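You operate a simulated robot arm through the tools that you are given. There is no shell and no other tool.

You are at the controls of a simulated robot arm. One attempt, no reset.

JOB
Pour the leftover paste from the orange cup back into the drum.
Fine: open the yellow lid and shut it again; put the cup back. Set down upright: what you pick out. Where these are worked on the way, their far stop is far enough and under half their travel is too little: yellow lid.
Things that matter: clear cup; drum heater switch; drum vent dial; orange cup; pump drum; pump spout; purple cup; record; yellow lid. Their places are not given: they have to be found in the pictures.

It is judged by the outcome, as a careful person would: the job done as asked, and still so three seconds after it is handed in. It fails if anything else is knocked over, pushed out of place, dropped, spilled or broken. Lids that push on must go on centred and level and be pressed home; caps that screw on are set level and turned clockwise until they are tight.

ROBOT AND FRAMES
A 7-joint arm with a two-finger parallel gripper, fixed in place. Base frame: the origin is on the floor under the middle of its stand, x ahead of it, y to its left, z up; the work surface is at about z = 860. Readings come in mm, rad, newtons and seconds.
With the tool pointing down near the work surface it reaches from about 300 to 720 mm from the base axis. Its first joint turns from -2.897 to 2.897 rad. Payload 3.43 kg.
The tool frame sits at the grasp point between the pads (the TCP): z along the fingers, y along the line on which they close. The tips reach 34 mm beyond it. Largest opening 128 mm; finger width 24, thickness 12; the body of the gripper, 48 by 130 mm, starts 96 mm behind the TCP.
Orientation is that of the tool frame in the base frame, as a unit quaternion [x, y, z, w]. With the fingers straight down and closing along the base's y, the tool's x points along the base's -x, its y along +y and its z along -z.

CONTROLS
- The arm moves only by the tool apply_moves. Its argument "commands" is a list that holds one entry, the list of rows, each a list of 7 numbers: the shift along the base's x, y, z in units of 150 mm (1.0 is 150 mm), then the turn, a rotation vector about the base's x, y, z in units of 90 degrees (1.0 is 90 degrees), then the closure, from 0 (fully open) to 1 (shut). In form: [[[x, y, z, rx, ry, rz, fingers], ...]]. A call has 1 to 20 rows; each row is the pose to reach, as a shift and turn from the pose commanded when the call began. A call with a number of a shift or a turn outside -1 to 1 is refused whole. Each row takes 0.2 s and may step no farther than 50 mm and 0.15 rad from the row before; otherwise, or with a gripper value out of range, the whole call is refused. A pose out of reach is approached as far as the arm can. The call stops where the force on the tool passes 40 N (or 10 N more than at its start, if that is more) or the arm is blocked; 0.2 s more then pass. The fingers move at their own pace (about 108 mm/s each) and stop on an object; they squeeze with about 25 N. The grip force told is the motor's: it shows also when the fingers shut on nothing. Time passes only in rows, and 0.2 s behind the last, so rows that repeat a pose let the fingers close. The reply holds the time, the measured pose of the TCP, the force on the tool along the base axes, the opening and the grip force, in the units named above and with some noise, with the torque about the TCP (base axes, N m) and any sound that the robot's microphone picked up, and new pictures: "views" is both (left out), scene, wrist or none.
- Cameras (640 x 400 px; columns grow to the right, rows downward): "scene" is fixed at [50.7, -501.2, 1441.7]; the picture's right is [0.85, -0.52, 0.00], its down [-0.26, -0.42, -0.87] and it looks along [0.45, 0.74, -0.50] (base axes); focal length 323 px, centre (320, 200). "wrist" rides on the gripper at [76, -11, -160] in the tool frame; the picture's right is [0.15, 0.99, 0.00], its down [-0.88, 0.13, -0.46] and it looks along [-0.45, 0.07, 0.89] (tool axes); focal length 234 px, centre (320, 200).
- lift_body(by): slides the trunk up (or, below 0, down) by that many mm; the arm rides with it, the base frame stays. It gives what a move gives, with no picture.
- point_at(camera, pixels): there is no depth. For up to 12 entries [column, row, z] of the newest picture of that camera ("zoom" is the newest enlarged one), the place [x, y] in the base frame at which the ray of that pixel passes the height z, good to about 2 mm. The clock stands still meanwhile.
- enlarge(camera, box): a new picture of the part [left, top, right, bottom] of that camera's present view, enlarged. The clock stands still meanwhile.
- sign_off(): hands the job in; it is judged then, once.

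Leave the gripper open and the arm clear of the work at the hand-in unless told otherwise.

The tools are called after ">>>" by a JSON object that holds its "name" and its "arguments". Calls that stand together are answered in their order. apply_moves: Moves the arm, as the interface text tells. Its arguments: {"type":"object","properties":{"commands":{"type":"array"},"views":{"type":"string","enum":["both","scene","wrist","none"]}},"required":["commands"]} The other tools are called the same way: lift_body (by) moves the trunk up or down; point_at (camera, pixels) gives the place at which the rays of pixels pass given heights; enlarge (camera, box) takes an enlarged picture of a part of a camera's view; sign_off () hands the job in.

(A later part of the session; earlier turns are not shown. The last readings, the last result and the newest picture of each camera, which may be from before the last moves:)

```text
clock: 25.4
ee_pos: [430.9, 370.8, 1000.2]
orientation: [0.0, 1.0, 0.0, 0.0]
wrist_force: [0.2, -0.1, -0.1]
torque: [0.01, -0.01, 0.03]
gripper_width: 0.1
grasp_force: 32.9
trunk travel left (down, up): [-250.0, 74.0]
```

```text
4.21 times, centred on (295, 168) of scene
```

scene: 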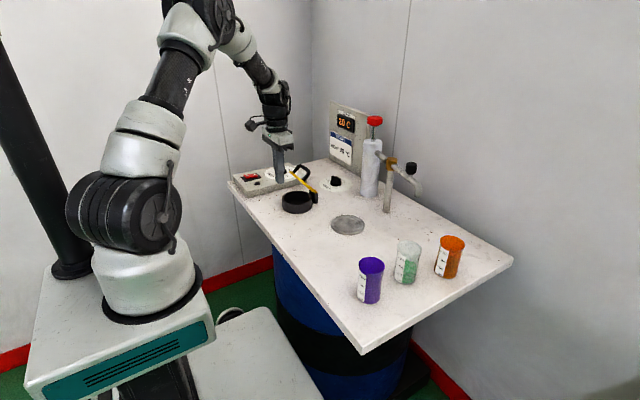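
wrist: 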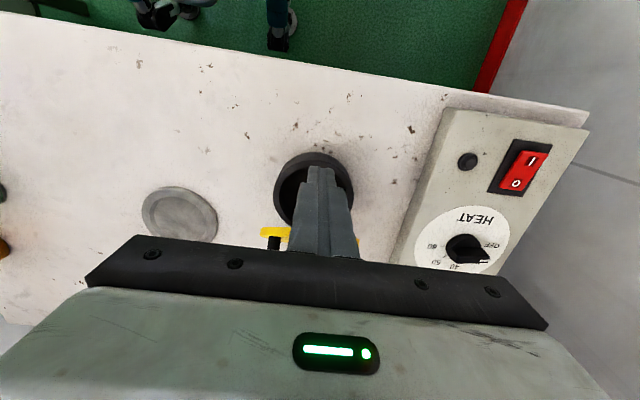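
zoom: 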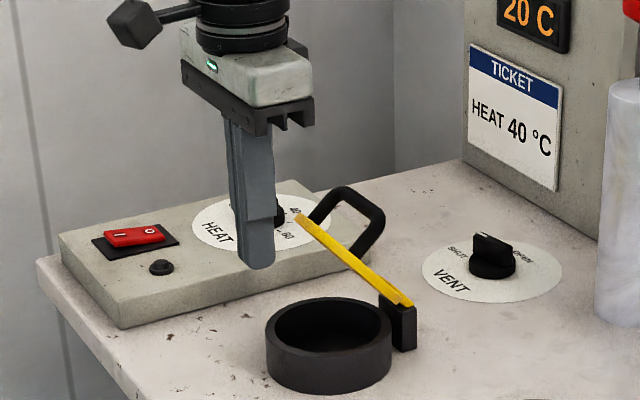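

The lid still stands near 45°. I push its free edge in +x with the closed fingers, rising along its arc, and check.

>>> {"name": "apply_moves", "arguments": {"commands": [[[0.099, 0, 0, 0, 0, 0, 1], [0.179, 0, 0, 0, 0, 0, 1], [0.245, 0, 0.013, 0, 0, 0, 1], [0.312, 0, 0.063, 0, 0, 0, 1], [0.379, 0, 0.103, 0, 0, 0, 1], [0.445, 0, 0.136, 0, 0, 0, 1], [0.512, 0, 0.163, 0, 0, 0, 1], [0.579, 0, 0.183, 0, 0, 0, 1]]], "views": "scene"}}

>>> {"name": "enlarge", "arguments": {"camera": "scene", "box": [260, 120, 350, 215]}}

```text
clock: 27.2
ee_pos: [517.2, 371.1, 1030.0]
orientation: [0.0, 1.0, 0.0, 0.0]
wrist_force: [-1.0, 0.7, -0.3]
torque: [0.02, 0.02, 0.02]
gripper_width: 0.3
grasp_force: 33.0
trunk travel left (down, up): [-250.0, 74.0]
```

scene: 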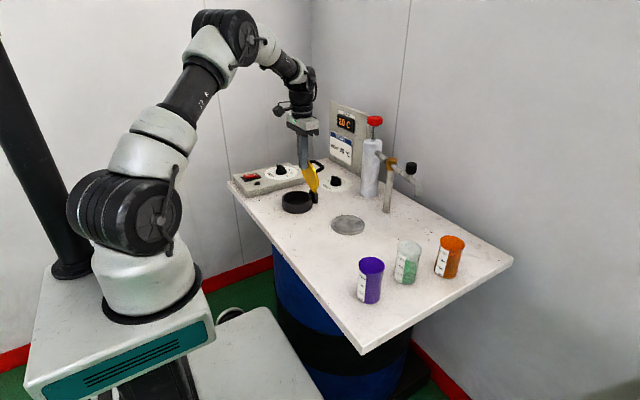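

```text
4.21 times, centred on (305, 168) of scene
```

zoom: 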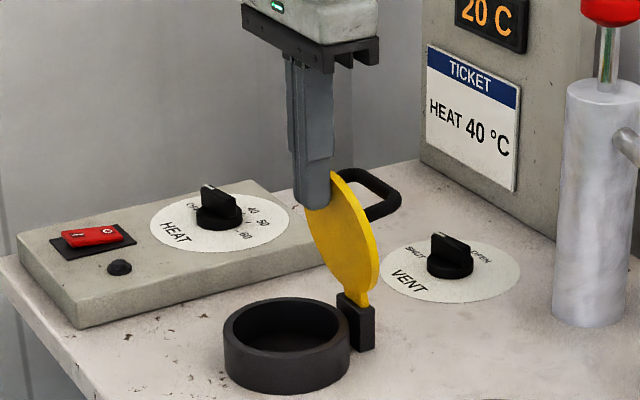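

The lid is near 75–80°, pushing with little force. I continue past vertical until a stop shows up in the force.

>>> {"name": "apply_moves", "arguments": {"commands": [[[0.067, 0, 0.013, 0, 0, 0, 1], [0.133, 0, 0.023, 0, 0, 0, 1], [0.2, 0, 0.027, 0, 0, 0, 1], [0.267, 0, 0.027, 0, 0, 0, 1], [0.333, 0, 0.02, 0, 0, 0, 1], [0.4, 0, 0.0, 0, 0, 0, 1]]], "views": "scene"}}

>>> {"name": "enlarge", "arguments": {"camera": "scene", "box": [270, 120, 360, 215]}}

```text
clock: 28.6
ee_pos: [563.4, 373.4, 1030.2]
orientation: [-0.003, 1.0, -0.002, -0.012]
wrist_force: [-16.2, -2.9, 6.8]
torque: [-0.31, 0.45, 0.04]
gripper_width: 0.0
grasp_force: 33.0
trunk travel left (down, up): [-250.0, 74.0]
stopped in row 6: the force on the tool passed its limit at 50 N (the readings are from after the stop); the commanded pose is now the measured one
```

scene: 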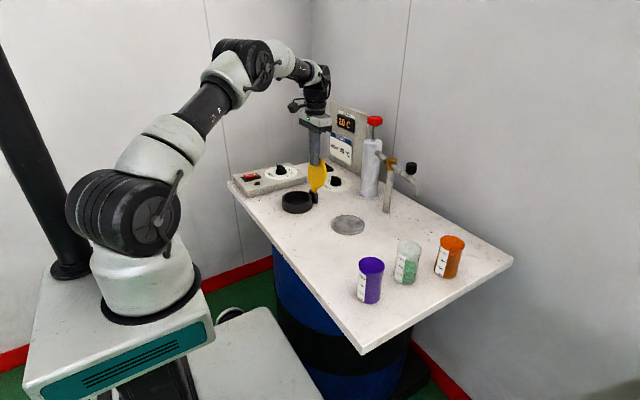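

```text
4.21 times, centred on (315, 168) of scene
```

zoom: 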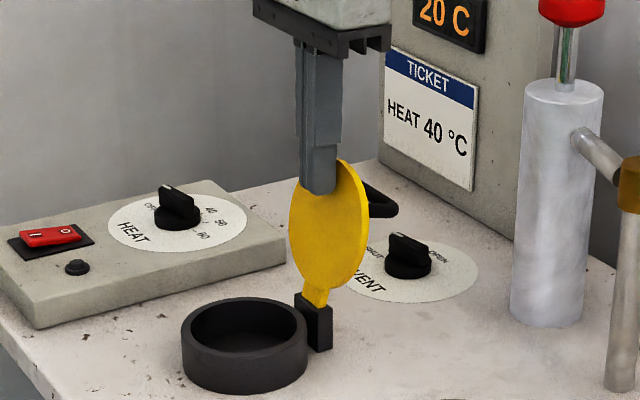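

The force rose to the limit: the lid is at its far stop (~100°). I back off in −x, rise, and verify it stays open.

>>> {"name": "apply_moves", "arguments": {"commands": [[[-0.1, 0, 0, 0, 0, 0, 1], [-0.25, -0.02, 0.05, 0, 0.007, 0, 1], [-0.5, -0.02, 0.25, 0, 0.015, 0, 1], [-0.7, -0.02, 0.5, 0, 0.015, 0, 1], [-0.7, -0.02, 0.5, 0, 0.015, 0, 1]]], "views": "both"}}

>>> {"name": "enlarge", "arguments": {"camera": "scene", "box": [260, 130, 350, 220]}}

>>> {"name": "enlarge", "arguments": {"camera": "wrist", "box": [230, 110, 410, 260]}}

```text
clock: 29.8
ee_pos: [461.6, 370.2, 1105.9]
orientation: [-0.002, 1.0, -0.002, -0.022]
wrist_force: [-0.2, -0.2, 0.0]
torque: [-0.02, 0.0, -0.01]
gripper_width: 0.0
grasp_force: 33.1
trunk travel left (down, up): [-250.0, 74.0]
```

scene: 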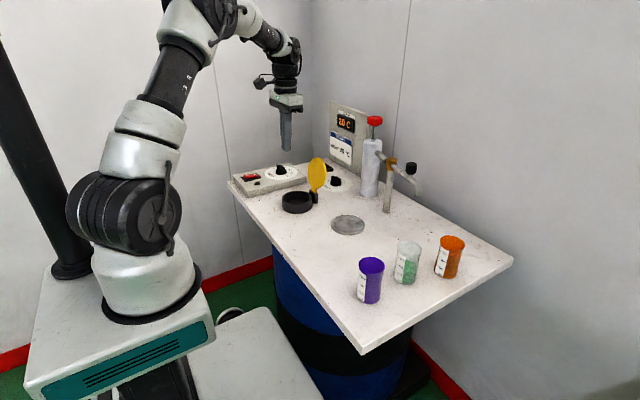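
wrist: 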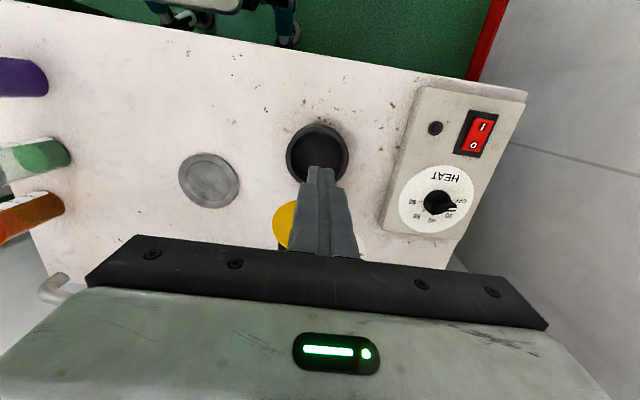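

```text
4.44 times, centred on (305, 175) of scene
```

zoom: 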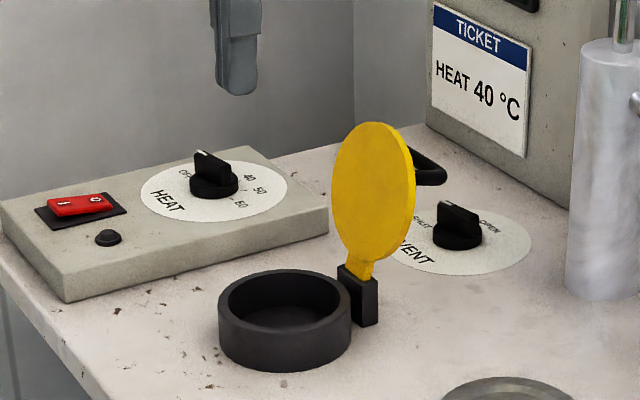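

```text
2.67 times, centred on (320, 185) of wrist
```

zoom: 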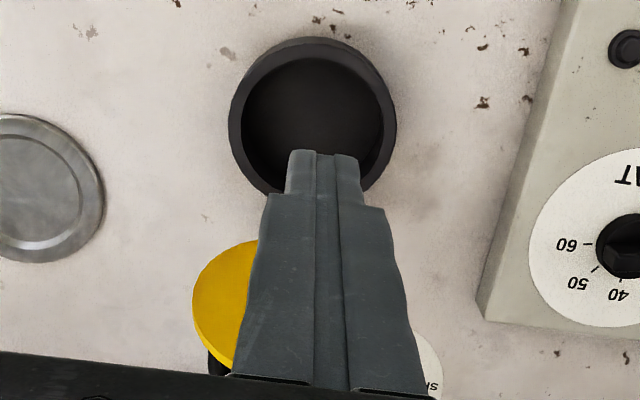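

The lid stays open at its stop (~100°) and the neck is clear. Next the orange cup: I travel with the arm high (z ≈ 1130), yawing the hand gradually, toward the cups for a closer look.

>>> {"name": "apply_moves", "arguments": {"commands": [[[0.0, -0.25, 0.08, 0, -0.028, 0.04, 0.3], [0.05, -0.5, 0.15, 0, -0.028, 0.08, 0.3], [0.1, -0.75, 0.2, 0, -0.028, 0.12, 0.3], [0.15, -1.0, 0.2, 0, -0.028, 0.16, 0.3]]], "views": "none"}}

>>> {"name": "apply_moves", "arguments": {"commands": [[[0.05, -0.25, 0, 0, 0, 0.04, 0.3], [0.1, -0.5, 0, 0, 0, 0.08, 0.3], [0.15, -0.75, 0, 0, 0, 0.12, 0.3], [0.2, -1.0, 0, 0, 0, 0.16, 0.3]]], "views": "none"}}

>>> {"name": "apply_moves", "arguments": {"commands": [[[0.05, -0.25, 0, 0, 0, 0.05, 0.3], [0.1, -0.5, 0, 0, 0, 0.1, 0.3], [0.15, -0.75, 0, 0, 0, 0.15, 0.3], [0.2, -1.0, 0, 0, 0, 0.18, 0.3], [0.2, -1.0, 0, 0, 0, 0.18, 0.3]]], "views": "both"}}

```text
clock: 30.8
ee_pos: [484.4, 220.7, 1135.2]
orientation: [-0.128, 0.992, -0.005, 0.001]
wrist_force: [-0.1, 0.8, 0.0]
torque: [0.02, 0.01, -0.03]
gripper_width: 89.6
grasp_force: 0.1
trunk travel left (down, up): [-250.0, 74.0]
```

```text
clock: 31.8
ee_pos: [515.9, 71.5, 1133.9]
orientation: [-0.251, 0.968, -0.005, 0.001]
wrist_force: [0.2, -0.2, 0.0]
torque: [-0.01, -0.01, 0.0]
gripper_width: 89.6
grasp_force: 0.2
trunk travel left (down, up): [-250.0, 74.0]
```

```text
clock: 33.0
ee_pos: [547.4, -80.8, 1133.5]
orientation: [-0.385, 0.923, -0.004, 0.002]
wrist_force: [-0.3, -0.3, 0.3]
torque: [0.01, 0.02, 0.03]
gripper_width: 89.5
grasp_force: 0.0
trunk travel left (down, up): [-250.0, 74.0]
```

scene: 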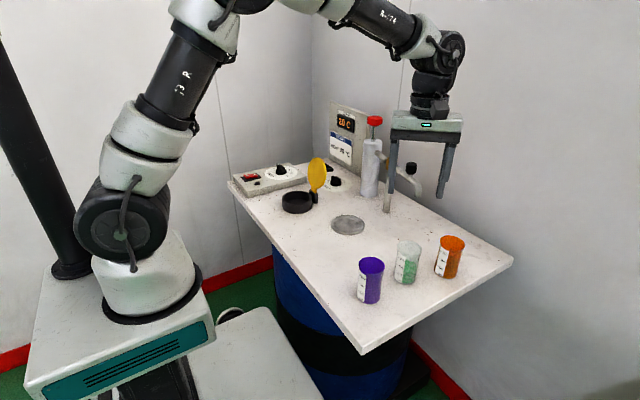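
wrist: 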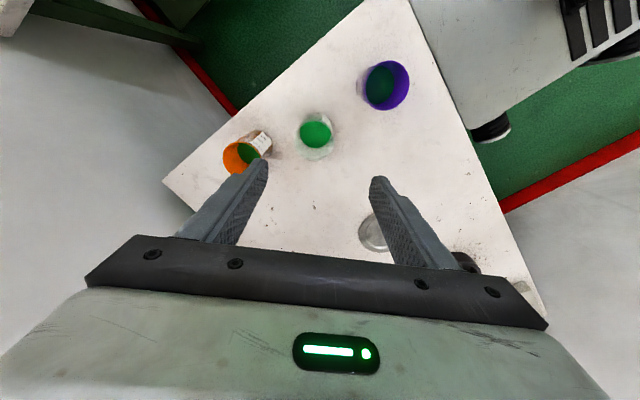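

The hand is yawed 45°, all cups visible: orange at wrist px (245,155), clear (315,132), purple (386,85). I enlarge to measure the orange cup.

>>> {"name": "enlarge", "arguments": {"camera": "wrist", "box": [200, 90, 350, 190]}}

>>> {"name": "enlarge", "arguments": {"camera": "scene", "box": [385, 225, 485, 295]}}

```text
4.00 times, centred on (275, 140) of wrist
```

zoom: 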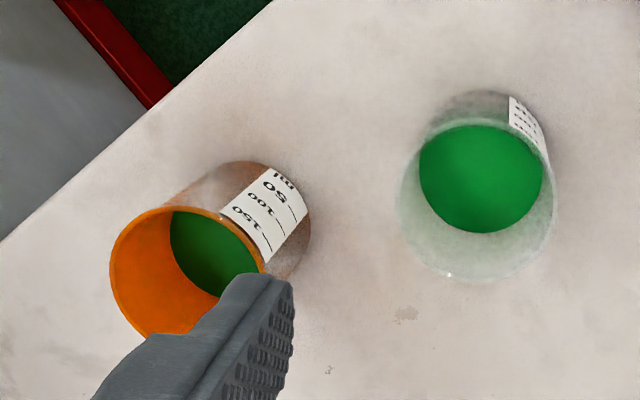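

```text
5.71 times, centred on (435, 260) of scene
```

zoom: 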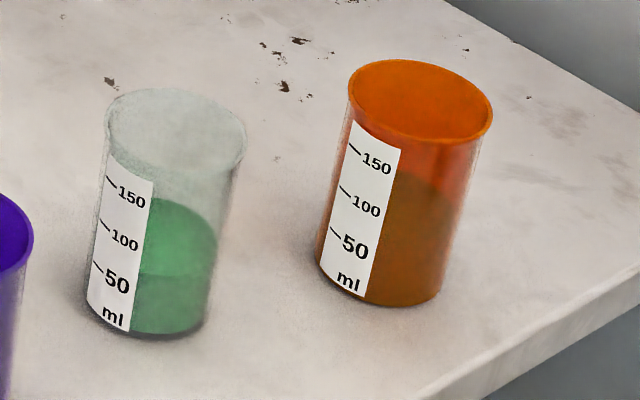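

Measuring the orange and clear cup rims and bottoms from both cameras.

>>> {"name": "point_at", "arguments": {"camera": "zoom", "pixels": [[380, 272, 860], [420, 100, 940], [420, 100, 945], [420, 100, 950], [347, 95, 945], [493, 115, 945], [315, 258, 862], [443, 288, 862], [175, 130, 945], [145, 310, 860]]}}

>>> {"name": "point_at", "arguments": {"camera": "wrist", "pixels": [[241.75, 158, 940], [241.75, 158, 945], [241.75, 158, 950], [257, 145.5, 860], [222.5, 156, 945], [261, 156, 945], [314, 140, 945], [314, 126, 860]]}}

```text
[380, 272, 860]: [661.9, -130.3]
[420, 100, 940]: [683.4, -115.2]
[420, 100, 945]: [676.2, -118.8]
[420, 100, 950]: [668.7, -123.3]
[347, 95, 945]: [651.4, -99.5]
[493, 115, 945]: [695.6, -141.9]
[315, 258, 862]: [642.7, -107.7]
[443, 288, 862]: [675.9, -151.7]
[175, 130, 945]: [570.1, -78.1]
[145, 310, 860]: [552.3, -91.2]
```

```text
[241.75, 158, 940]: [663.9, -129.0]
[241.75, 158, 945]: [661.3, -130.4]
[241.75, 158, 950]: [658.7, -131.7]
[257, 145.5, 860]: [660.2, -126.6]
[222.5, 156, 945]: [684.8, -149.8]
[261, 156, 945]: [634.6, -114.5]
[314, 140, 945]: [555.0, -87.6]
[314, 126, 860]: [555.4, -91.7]
```

Orange cup: centre ≈ (661.5, −129), rim z ≈ 953, Ø ≈ 56 at mid-height; clear cup at (555, −89). I'll grasp the orange cup from the side, coming from the free −y corner with the tool pointing (+x,+y) and 20° downward. First swing to a pose behind it at height.

>>> {"name": "apply_moves", "arguments": {"commands": [[[0.02, -0.11, -0.03, 0.0611, -0.0611, 0, 0.3], [0.04, -0.22, -0.07, 0.1222, -0.1222, 0, 0.3], [0.06, -0.33, -0.11, 0.1833, -0.1833, 0, 0.3], [0.08, -0.44, -0.15, 0.2444, -0.2444, 0, 0.3], [0.1, -0.55, -0.19, 0.3056, -0.3056, 0, 0.3], [0.12, -0.66, -0.24, 0.3667, -0.3667, 0, 0.3], [0.13, -0.77, -0.28, 0.4278, -0.4278, 0, 0.3], [0.14, -0.86, -0.32, 0.4889, -0.4889, 0, 0.3], [0.147, -0.934, -0.357, 0.55, -0.55, 0, 0.3], [0.147, -0.934, -0.357, 0.55, -0.55, 0, 0.3]]], "views": "both"}}

```text
clock: 35.2
ee_pos: [566.8, -221.9, 1081.9]
orientation: [-0.312, 0.757, 0.215, 0.532]
wrist_force: [0.3, 0.6, 0.5]
torque: [0.01, -0.02, 0.02]
gripper_width: 89.5
grasp_force: 0.0
trunk travel left (down, up): [-250.0, 74.0]
```

scene: 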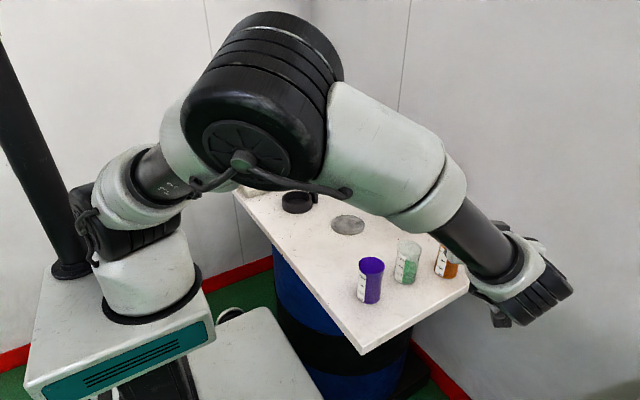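
wrist: 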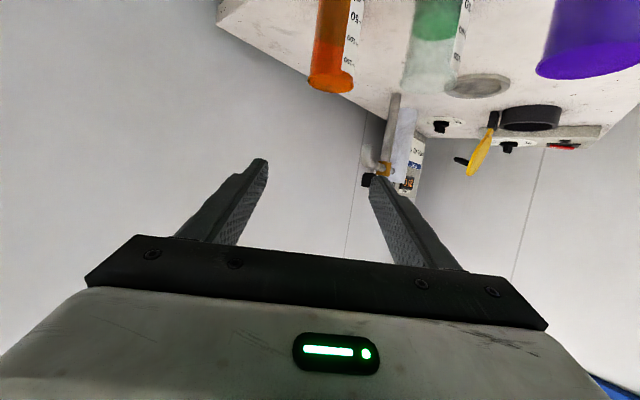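

The hand is pointing at the cup with 20° down tilt (tool axis (0.67, 0.66, −0.34)); the cup is nearly centred between the fingers. I lower to z ≈ 950 here, off the table's −y edge.

>>> {"name": "apply_moves", "arguments": {"commands": [[[0, 0, -0.2, 0, 0, 0, 0.3], [0, 0, -0.4, 0, 0, 0, 0.3], [0, 0, -0.6, 0, 0, 0, 0.3], [0, 0, -0.8, 0, 0, 0, 0.3], [0, 0, -0.88, 0, 0, 0, 0.3], [0, 0, -0.88, 0, 0, 0, 0.3]]], "views": "both"}}

```text
clock: 36.6
ee_pos: [567.7, -219.9, 948.7]
orientation: [-0.312, 0.757, 0.215, 0.533]
wrist_force: [0.2, 0.6, 0.4]
torque: [-0.02, 0.04, 0.01]
gripper_width: 89.7
grasp_force: 0.1
trunk travel left (down, up): [-250.0, 74.0]
```

scene: 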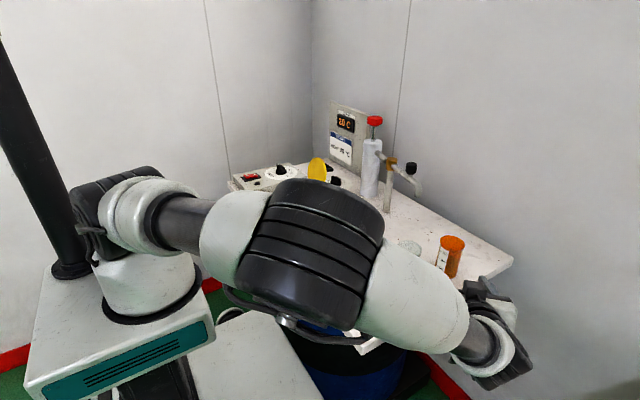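
wrist: 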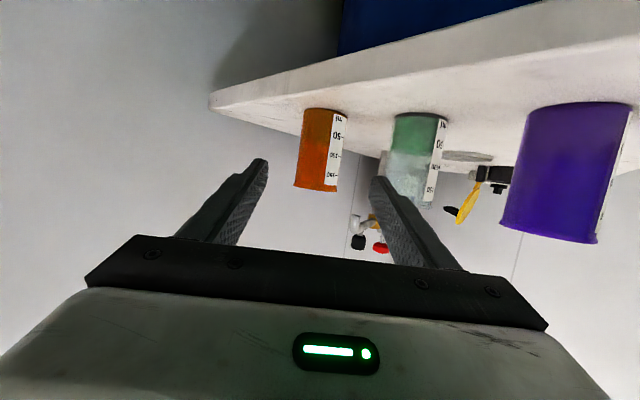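

The cup sits centred between the fingers in the wrist view (cols 295–345 vs fingers 265/372). I lower to z ≈ 905 and advance about 60 % toward it.

>>> {"name": "apply_moves", "arguments": {"commands": [[[0, 0, -0.15, 0, 0, 0, 0.3], [0, 0, -0.29, 0, 0, 0, 0.3], [0.1, 0.097, -0.29, 0, 0, 0, 0.3], [0.2, 0.194, -0.29, 0, 0, 0, 0.3], [0.3, 0.291, -0.29, 0, 0, 0, 0.3], [0.37, 0.36, -0.29, 0, 0, 0, 0.3], [0.37, 0.36, -0.29, 0, 0, 0, 0.3]]], "views": "both"}}

```text
clock: 38.2
ee_pos: [622.7, -168.3, 905.0]
orientation: [-0.312, 0.757, 0.216, 0.532]
wrist_force: [-0.4, -0.2, 0.3]
torque: [0.0, 0.05, -0.03]
gripper_width: 90.0
grasp_force: 0.0
trunk travel left (down, up): [-250.0, 74.0]
```

scene: 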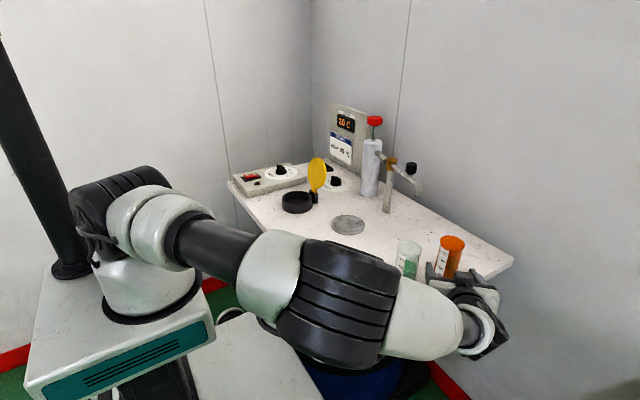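
wrist: 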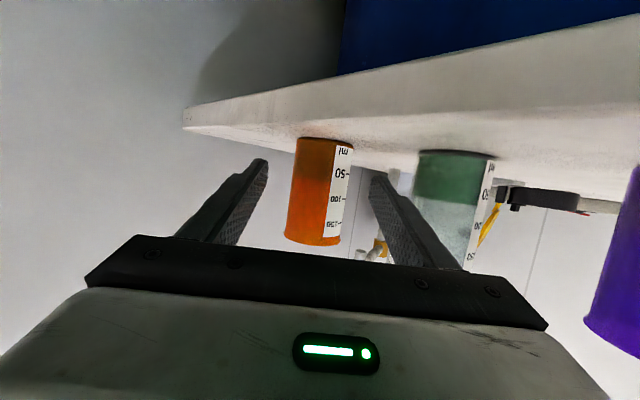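

Centred and clear. I advance the remaining ≈ 55 mm so the cup is at the TCP.

>>> {"name": "apply_moves", "arguments": {"commands": [[[0.08, 0.08, 0, 0, 0, 0, 0.3], [0.16, 0.16, 0, 0, 0, 0, 0.3], [0.22, 0.222, 0, 0, 0, 0, 0.3], [0.255, 0.258, 0, 0, 0, 0, 0.3], [0.255, 0.258, 0, 0, 0, 0, 0.3]]], "views": "both"}}

>>> {"name": "enlarge", "arguments": {"camera": "scene", "box": [385, 215, 525, 305]}}

```text
clock: 39.4
ee_pos: [661.8, -128.4, 904.6]
orientation: [-0.313, 0.758, 0.215, 0.531]
wrist_force: [-0.1, -0.6, -0.7]
torque: [0.0, 0.02, -0.01]
gripper_width: 89.6
grasp_force: 0.0
trunk travel left (down, up): [-250.0, 74.0]
```

scene: 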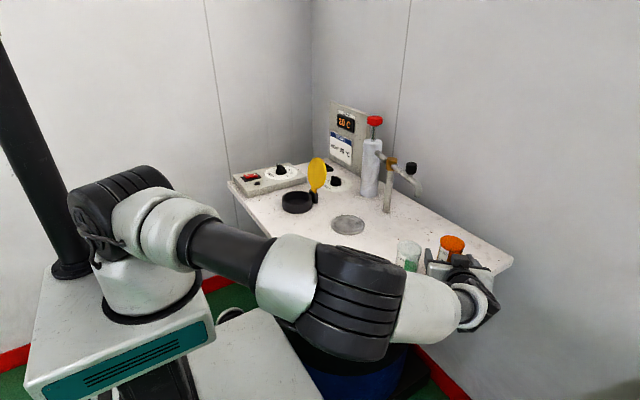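
wrist: 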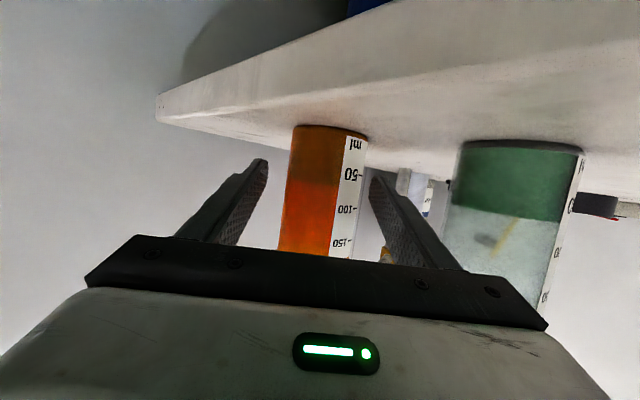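

```text
4.44 times, centred on (455, 260) of scene
```

zoom: 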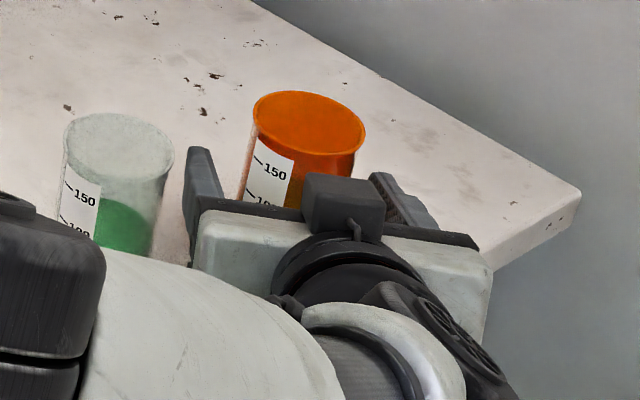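

The cup is between the pads with ~15 mm margin each side. I close the gripper.

>>> {"name": "apply_moves", "arguments": {"commands": [[[0, 0, 0, 0, 0, 0, 0.45], [0, 0, 0, 0, 0, 0, 0.55], [0, 0, 0, 0, 0, 0, 0.8], [0, 0, 0, 0, 0, 0, 1], [0, 0, 0, 0, 0, 0, 1]]], "views": "both"}}

>>> {"name": "enlarge", "arguments": {"camera": "scene", "box": [385, 215, 525, 305]}}

```text
clock: 40.6
ee_pos: [660.8, -128.9, 905.2]
orientation: [-0.312, 0.758, 0.215, 0.531]
wrist_force: [0.3, 0.7, -0.5]
torque: [-0.04, -0.02, 0.02]
gripper_width: 55.3
grasp_force: 24.8
trunk travel left (down, up): [-250.0, 74.0]
```

scene: 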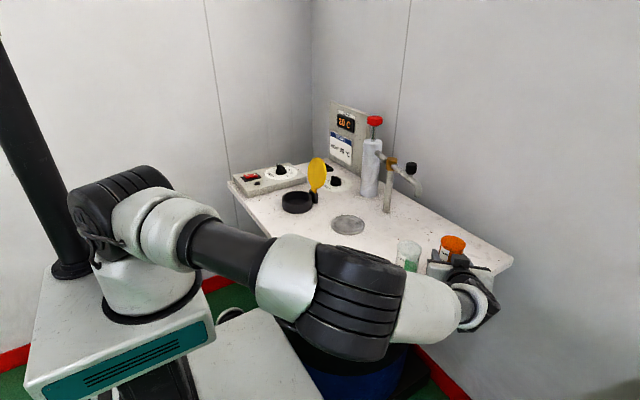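
wrist: 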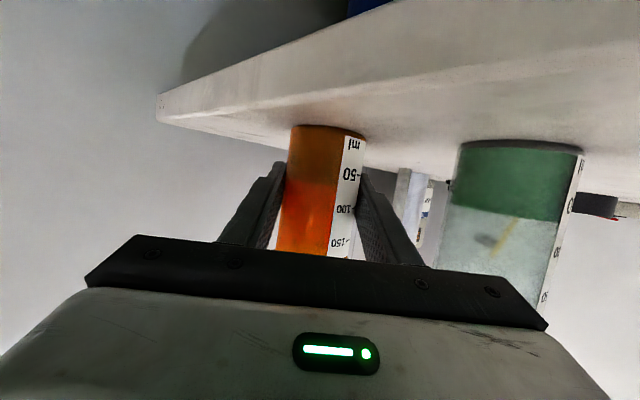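

```text
4.44 times, centred on (455, 260) of scene
```

zoom: 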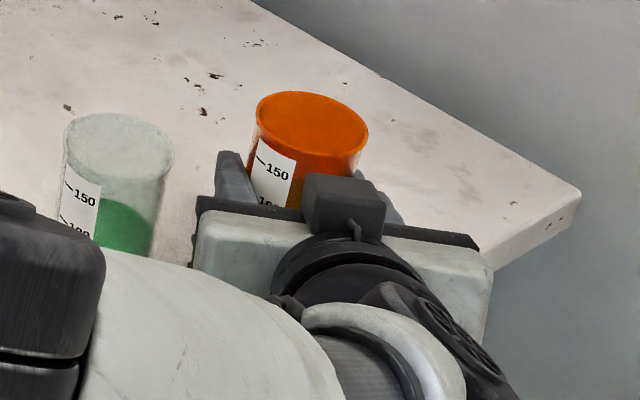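

Held (55.3 mm, 25 N). Now I lift straight up 150 mm, keeping the cup upright.

>>> {"name": "apply_moves", "arguments": {"commands": [[[0, 0, 0.05, 0, 0, 0, 1], [0, 0, 0.13, 0, 0, 0, 1], [0, 0, 0.24, 0, 0, 0, 1], [0, 0, 0.38, 0, 0, 0, 1], [0, 0, 0.54, 0, 0, 0, 1], [0, 0, 0.7, 0, 0, 0, 1], [0, 0, 0.85, 0, 0, 0, 1], [0, 0, 1.0, 0, 0, 0, 1], [0, 0, 1.0, 0, 0, 0, 1]]], "views": "both"}}

```text
clock: 42.6
ee_pos: [660.4, -128.4, 1055.0]
orientation: [-0.312, 0.757, 0.215, 0.532]
wrist_force: [0.2, 0.5, -1.2]
torque: [0.01, 0.0, -0.03]
gripper_width: 55.7
grasp_force: 24.8
trunk travel left (down, up): [-250.0, 74.0]
```

scene: 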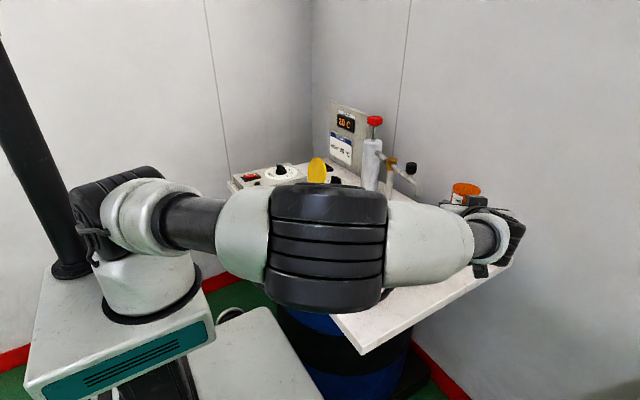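
wrist: 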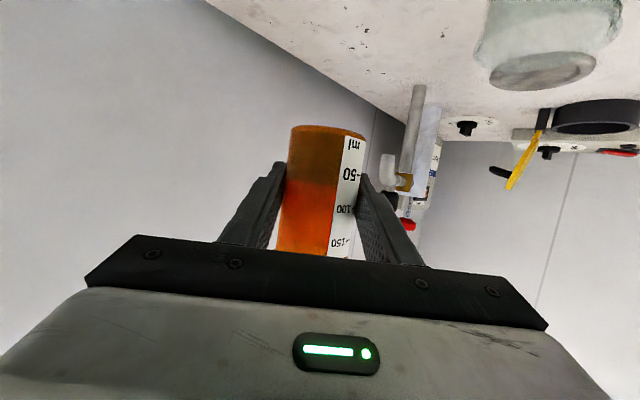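

Cup is up. I carry it toward the neck in several moderate moves at z ≈ 1060, watching the elbow.

>>> {"name": "apply_moves", "arguments": {"commands": [[[-0.04, 0.1, 0.03, 0, 0, 0, 1], [-0.08, 0.25, 0.07, 0, 0, 0, 1], [-0.14, 0.42, 0.1, 0, 0, 0, 1], [-0.2, 0.58, 0.12, 0, 0, 0, 1], [-0.26, 0.74, 0.13, 0, 0, 0, 1], [-0.3, 0.85, 0.13, 0, 0, 0, 1]]], "views": "scene"}}

```text
clock: 44.0
ee_pos: [614.4, 0.3, 1075.1]
orientation: [-0.312, 0.758, 0.215, 0.532]
wrist_force: [0.5, -0.7, -0.5]
torque: [-0.02, 0.0, 0.01]
gripper_width: 55.7
grasp_force: 24.9
trunk travel left (down, up): [-250.0, 74.0]
```

scene: 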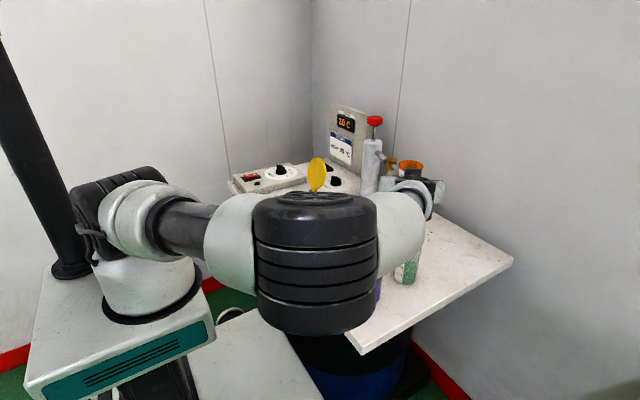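

Elbow is well above the cups (z ≈ 1170). Continue.

>>> {"name": "apply_moves", "arguments": {"commands": [[[-0.05, 0.14, 0, 0, 0, 0, 1], [-0.11, 0.3, 0, 0, 0, 0, 1], [-0.17, 0.48, 0, 0, 0, 0, 1], [-0.24, 0.66, 0, 0, 0, 0, 1], [-0.31, 0.85, 0, 0, 0, 0, 1]]], "views": "scene"}}

>>> {"name": "apply_moves", "arguments": {"commands": [[[-0.05, 0.14, 0, 0, 0, 0, 1], [-0.11, 0.3, 0, 0, 0, 0, 1], [-0.17, 0.48, 0, 0, 0, 0, 1], [-0.24, 0.66, 0, 0, 0, 0, 1], [-0.3, 0.82, 0, 0, 0, 0, 1]]], "views": "both"}}

```text
clock: 45.2
ee_pos: [568.6, 126.7, 1075.4]
orientation: [-0.311, 0.758, 0.215, 0.531]
wrist_force: [-0.4, 0.4, -1.7]
torque: [0.02, 0.01, 0.03]
gripper_width: 55.3
grasp_force: 24.5
trunk travel left (down, up): [-250.0, 74.0]
```

scene: 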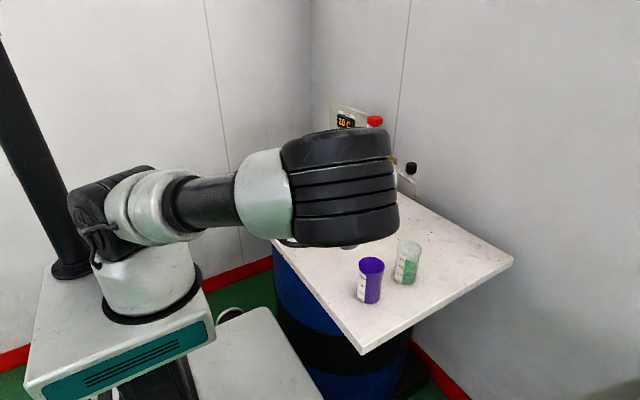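

```text
clock: 46.4
ee_pos: [523.4, 252.7, 1075.4]
orientation: [-0.313, 0.758, 0.216, 0.531]
wrist_force: [0.7, -0.1, -1.5]
torque: [-0.03, 0.03, -0.02]
gripper_width: 55.6
grasp_force: 25.1
trunk travel left (down, up): [-250.0, 74.0]
```

scene: 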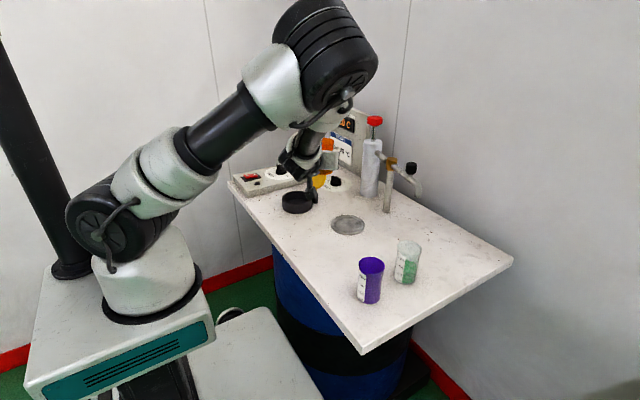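
wrist: 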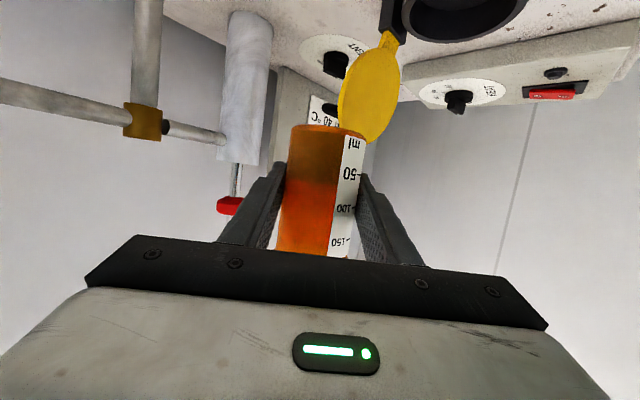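

Now near the neck, lid still open. I continue to above the pour spot (473, 385), moving −x first to keep clear of the open lid.

>>> {"name": "apply_moves", "arguments": {"commands": [[[-0.12, 0.1, 0, 0, 0, 0, 1], [-0.24, 0.25, 0, 0, 0, 0, 1], [-0.32, 0.42, 0, 0, 0, 0, 1], [-0.34, 0.6, 0, 0, 0, 0, 1], [-0.34, 0.76, 0, 0, 0, 0, 1], [-0.336, 0.882, 0, 0, 0, 0, 1], [-0.336, 0.882, 0, 0, 0, 0, 1]]], "views": "both"}}

>>> {"name": "enlarge", "arguments": {"camera": "scene", "box": [240, 110, 360, 220]}}

```text
clock: 48.0
ee_pos: [473.2, 381.7, 1075.3]
orientation: [-0.312, 0.758, 0.215, 0.532]
wrist_force: [0.9, 0.0, -1.4]
torque: [0.02, -0.01, -0.02]
gripper_width: 55.5
grasp_force: 24.9
trunk travel left (down, up): [-250.0, 74.0]
```

scene: 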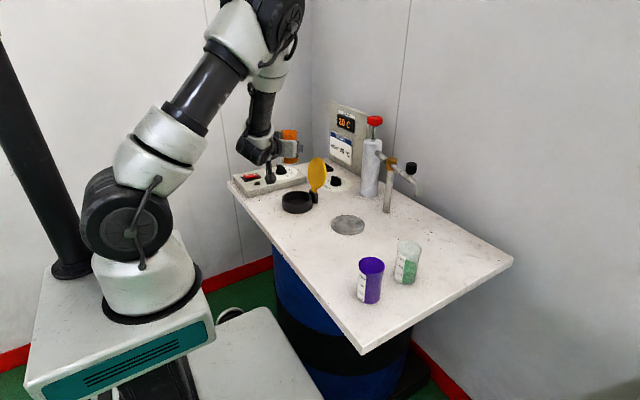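
wrist: 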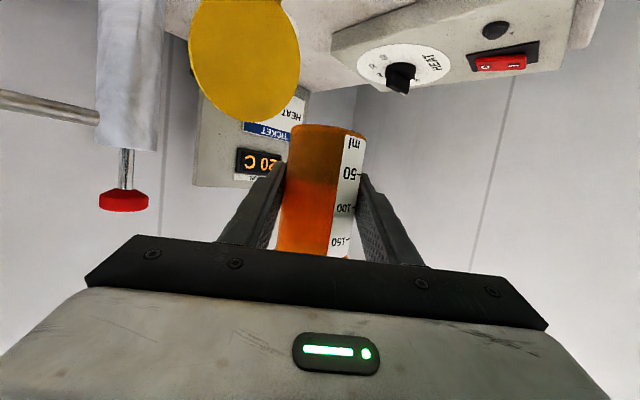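

```text
3.64 times, centred on (300, 165) of scene
```

zoom: 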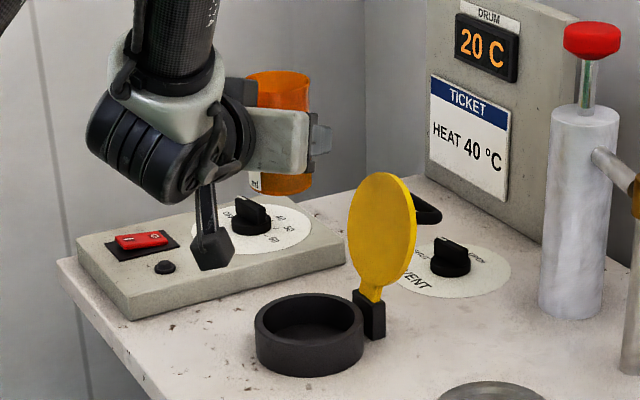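

Cup is above the neck area. Before pouring I verify the neck's rim centre from the latest zoomed scene picture (ellipse centre ~ (309,322), edges 254/364).

>>> {"name": "point_at", "arguments": {"camera": "zoom", "pixels": [[309, 321, 890], [309, 321, 895], [309, 321, 900], [254, 328, 893], [364, 325, 893], [308, 350, 893], [308, 292, 893], [309, 358, 860], [378, 300, 900], [382, 175, 1020]]}}

>>> {"name": "point_at", "arguments": {"camera": "scene", "pixels": [[297, 198.5, 893]]}}

```text
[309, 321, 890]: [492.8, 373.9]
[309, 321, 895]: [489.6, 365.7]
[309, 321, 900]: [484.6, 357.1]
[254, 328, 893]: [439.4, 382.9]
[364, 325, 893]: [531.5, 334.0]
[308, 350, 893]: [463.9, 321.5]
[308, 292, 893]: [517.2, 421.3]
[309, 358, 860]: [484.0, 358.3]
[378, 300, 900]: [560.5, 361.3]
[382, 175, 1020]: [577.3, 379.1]
```

```text
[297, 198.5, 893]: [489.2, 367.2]
```

Neck centre ≈ (490, 370), rim z ≈ 893. I lower to the pour position: TCP (471, 377, 977), cup still upright above the neck.

>>> {"name": "apply_moves", "arguments": {"commands": [[[-0.005, -0.01, -0.15, 0, 0, 0, 1], [-0.01, -0.02, -0.32, 0, 0, 0, 1], [-0.015, -0.03, -0.48, 0, 0, 0, 1], [-0.015, -0.031, -0.6, 0, 0, 0, 1], [-0.015, -0.031, -0.655, 0, 0, 0, 1], [-0.015, -0.031, -0.655, 0, 0, 0, 1]]], "views": "both"}}

>>> {"name": "enlarge", "arguments": {"camera": "scene", "box": [240, 120, 350, 220]}}

```text
clock: 49.4
ee_pos: [472.6, 378.4, 975.0]
orientation: [-0.312, 0.757, 0.216, 0.532]
wrist_force: [-0.7, 0.2, -1.4]
torque: [0.0, 0.04, 0.02]
gripper_width: 55.5
grasp_force: 24.9
trunk travel left (down, up): [-250.0, 74.0]
```

scene: 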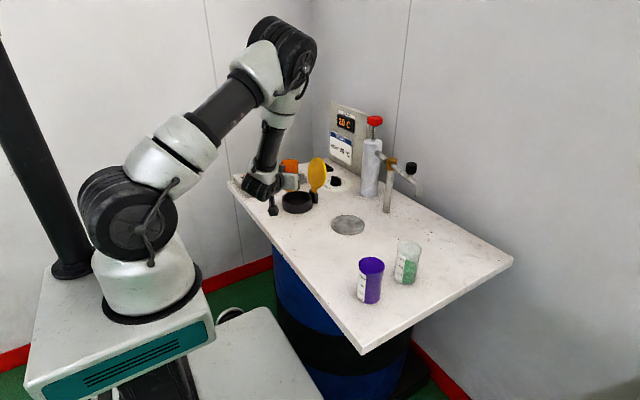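
wrist: 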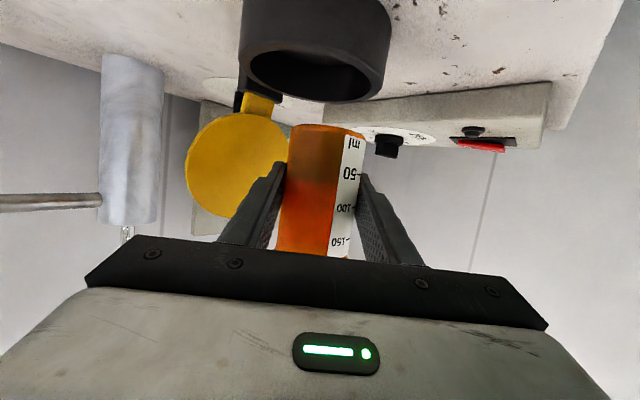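

```text
4.00 times, centred on (295, 170) of scene
```

zoom: 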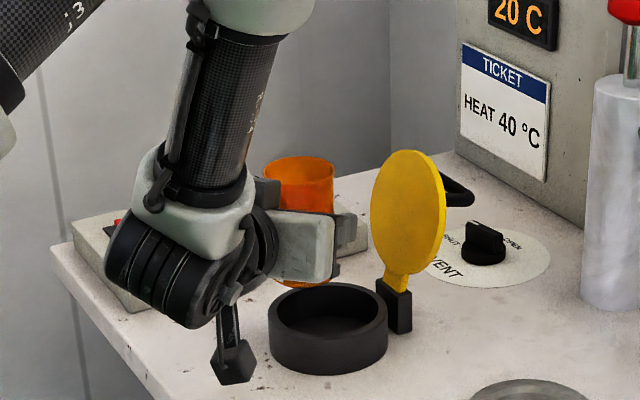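

Neck directly below the cup's mouth side. I start tilting slowly about a horizontal axis at yaw 70° so the mouth goes toward +x; TCP is shifted back so the lip stays over the neck centre (≈ +15 mm). First stage: to 45°.

>>> {"name": "apply_moves", "arguments": {"commands": [[[-0.04, 0.01, -0.02, 0.0, 0.0, 0, 1], [-0.08, 0.02, -0.05, 0.0285, 0.0783, 0, 1], [-0.122, 0.031, -0.067, 0.057, 0.1567, 0, 1], [-0.122, 0.031, -0.067, 0.0855, 0.235, 0, 1], [-0.122, 0.031, -0.067, 0.114, 0.3133, 0, 1], [-0.122, 0.031, -0.067, 0.1425, 0.3917, 0, 1], [-0.122, 0.031, -0.067, 0.171, 0.47, 0, 1]]], "views": "both"}}

>>> {"name": "enlarge", "arguments": {"camera": "scene", "box": [240, 120, 350, 220]}}

```text
clock: 51.0
ee_pos: [453.3, 382.4, 965.2]
orientation: [-0.141, 0.863, 0.41, 0.258]
wrist_force: [0.0, -0.2, -2.0]
torque: [-0.03, -0.01, -0.03]
gripper_width: 55.6
grasp_force: 25.0
trunk travel left (down, up): [-250.0, 74.0]
```

scene: 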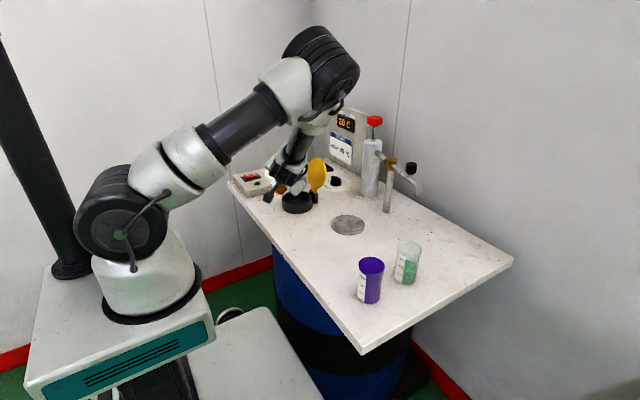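
wrist: 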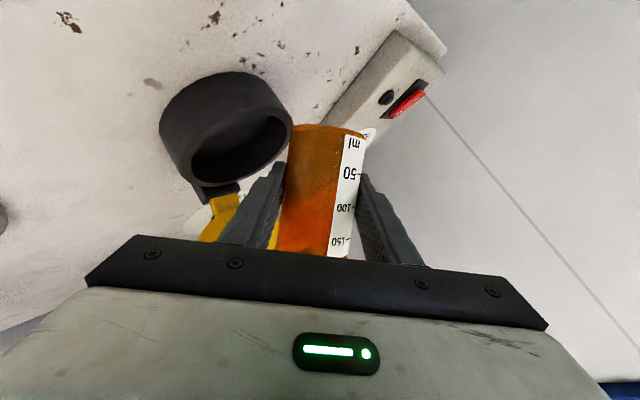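

```text
4.00 times, centred on (295, 170) of scene
```

zoom: 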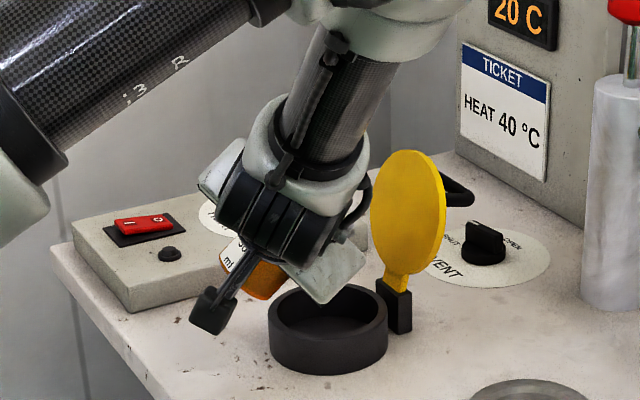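

45° reached, nothing touching; the cup mouth is over the neck. I continue slowly to 90°, TCP fixed (z up 5 mm).

>>> {"name": "apply_moves", "arguments": {"commands": [[[0, 0, 0.01, 0.019, 0.0522, 0, 1], [0, 0, 0.02, 0.038, 0.1044, 0, 1], [0, 0, 0.033, 0.057, 0.1567, 0, 1], [0, 0, 0.033, 0.076, 0.2089, 0, 1], [0, 0, 0.033, 0.095, 0.2611, 0, 1], [0, 0, 0.033, 0.114, 0.3133, 0, 1], [0, 0, 0.033, 0.133, 0.3656, 0, 1], [0, 0, 0.033, 0.152, 0.4178, 0, 1], [0, 0, 0.033, 0.171, 0.47, 0, 1]]], "views": "both"}}

>>> {"name": "enlarge", "arguments": {"camera": "scene", "box": [240, 120, 350, 220]}}

```text
clock: 53.0
ee_pos: [453.0, 380.2, 971.1]
orientation: [0.051, 0.837, 0.543, -0.051]
wrist_force: [-0.5, 0.0, -0.5]
torque: [-0.01, -0.01, 0.01]
gripper_width: 55.4
grasp_force: 25.9
trunk travel left (down, up): [-250.0, 74.0]
```

scene: 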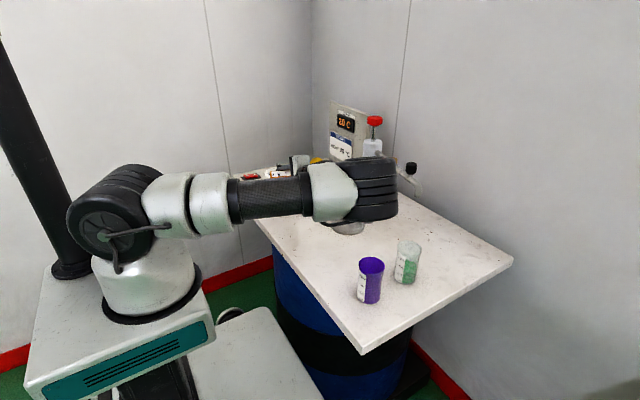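
wrist: 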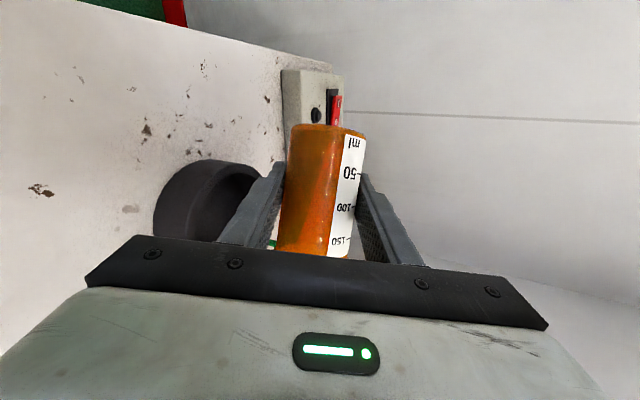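

```text
4.00 times, centred on (295, 170) of scene
```

zoom: 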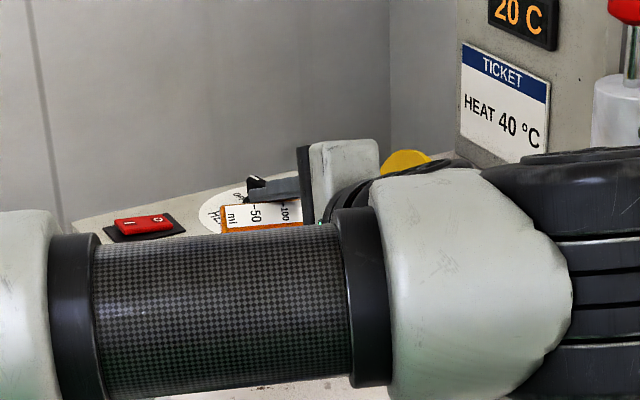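

The cup is at 90°; the elbow swung to the −y side but is high (z ≈ 1190). I look closely at the pouring in the wrist view (green seen at ~ (270,243)).

>>> {"name": "enlarge", "arguments": {"camera": "wrist", "box": [140, 110, 400, 260]}}

>>> {"name": "apply_moves", "arguments": {"commands": [[[0, 0, 0, 0, 0, 0, 1], [0, 0, 0, 0, 0, 0, 1]]], "views": "wrist"}}

>>> {"name": "enlarge", "arguments": {"camera": "wrist", "box": [140, 110, 400, 260]}}

```text
2.46 times, centred on (270, 185) of wrist
```

zoom: 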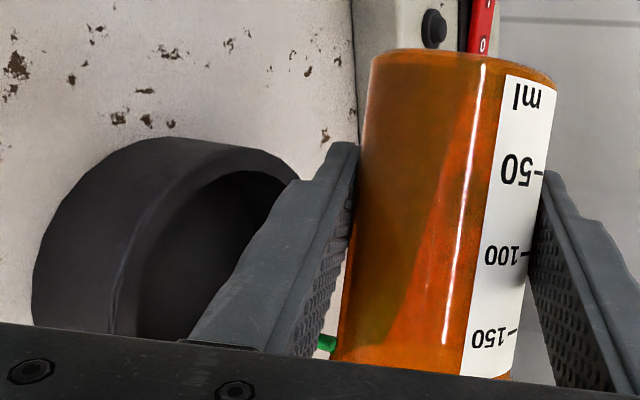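

```text
clock: 53.6
ee_pos: [452.7, 382.0, 971.8]
orientation: [0.052, 0.837, 0.543, -0.052]
wrist_force: [0.1, -0.2, -0.8]
torque: [0.03, -0.01, 0.01]
gripper_width: 54.9
grasp_force: 25.3
trunk travel left (down, up): [-250.0, 74.0]
```

wrist: 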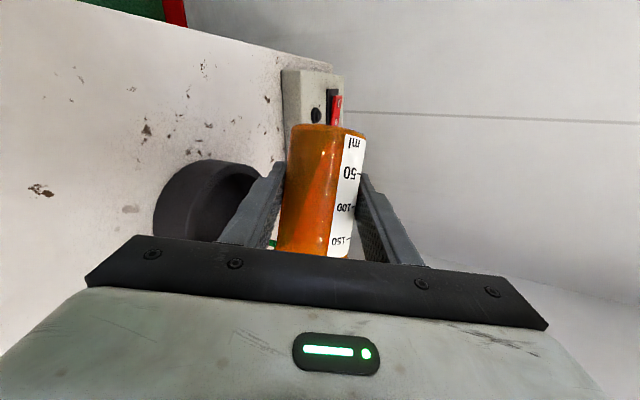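

```text
2.46 times, centred on (270, 185) of wrist
```

zoom: 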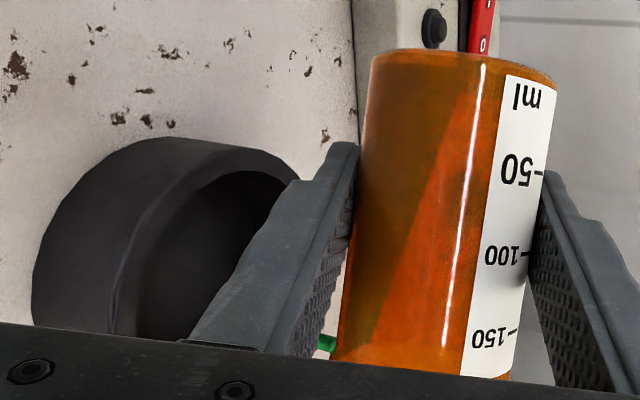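

Paste is running (green at the lip) and the lip is computed at (497, 366), 8 mm from the neck centre. I tilt another 20°, shifting the TCP forward slightly so the lip stays centred, and watch the elbow.

>>> {"name": "apply_moves", "arguments": {"commands": [[[0.008, -0.003, 0, 0.019, 0.0522, 0, 1], [0.018, -0.006, 0, 0.038, 0.1044, 0, 1], [0.028, -0.01, 0, 0.057, 0.1567, 0, 1], [0.04, -0.014, 0, 0.076, 0.2089, 0, 1], [0.04, -0.014, 0, 0.076, 0.2089, 0, 1]]], "views": "both"}}

>>> {"name": "enlarge", "arguments": {"camera": "wrist", "box": [140, 110, 400, 260]}}

```text
clock: 54.8
ee_pos: [457.8, 380.4, 971.4]
orientation: [0.135, 0.783, 0.576, -0.191]
wrist_force: [-0.1, 0.6, -0.5]
torque: [0.01, 0.02, 0.0]
gripper_width: 55.3
grasp_force: 25.3
trunk travel left (down, up): [-250.0, 74.0]
```

scene: 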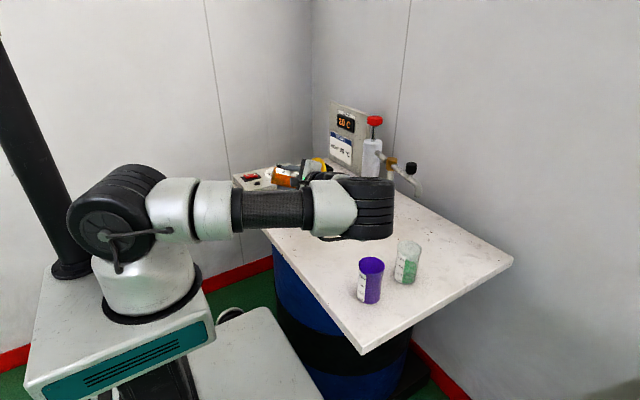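
wrist: 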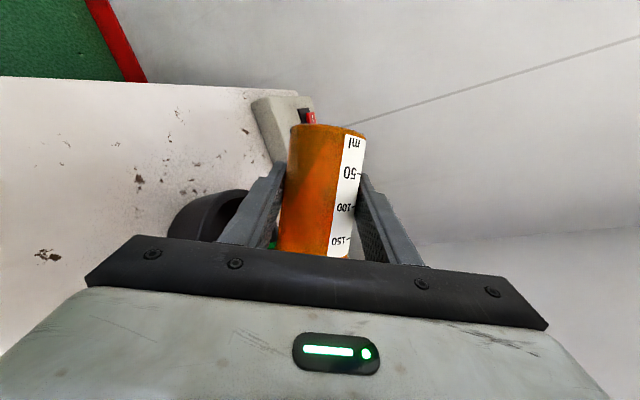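

```text
2.46 times, centred on (270, 185) of wrist
```

zoom: 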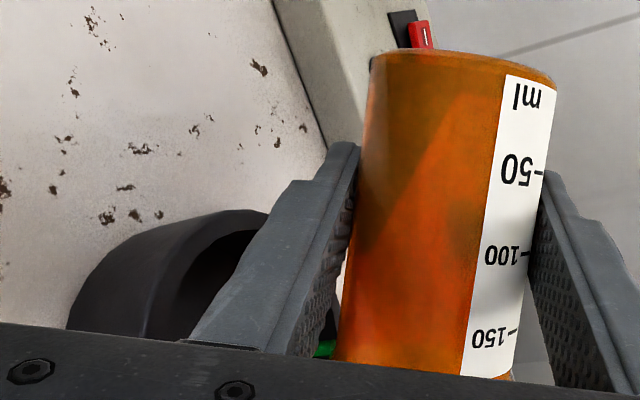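

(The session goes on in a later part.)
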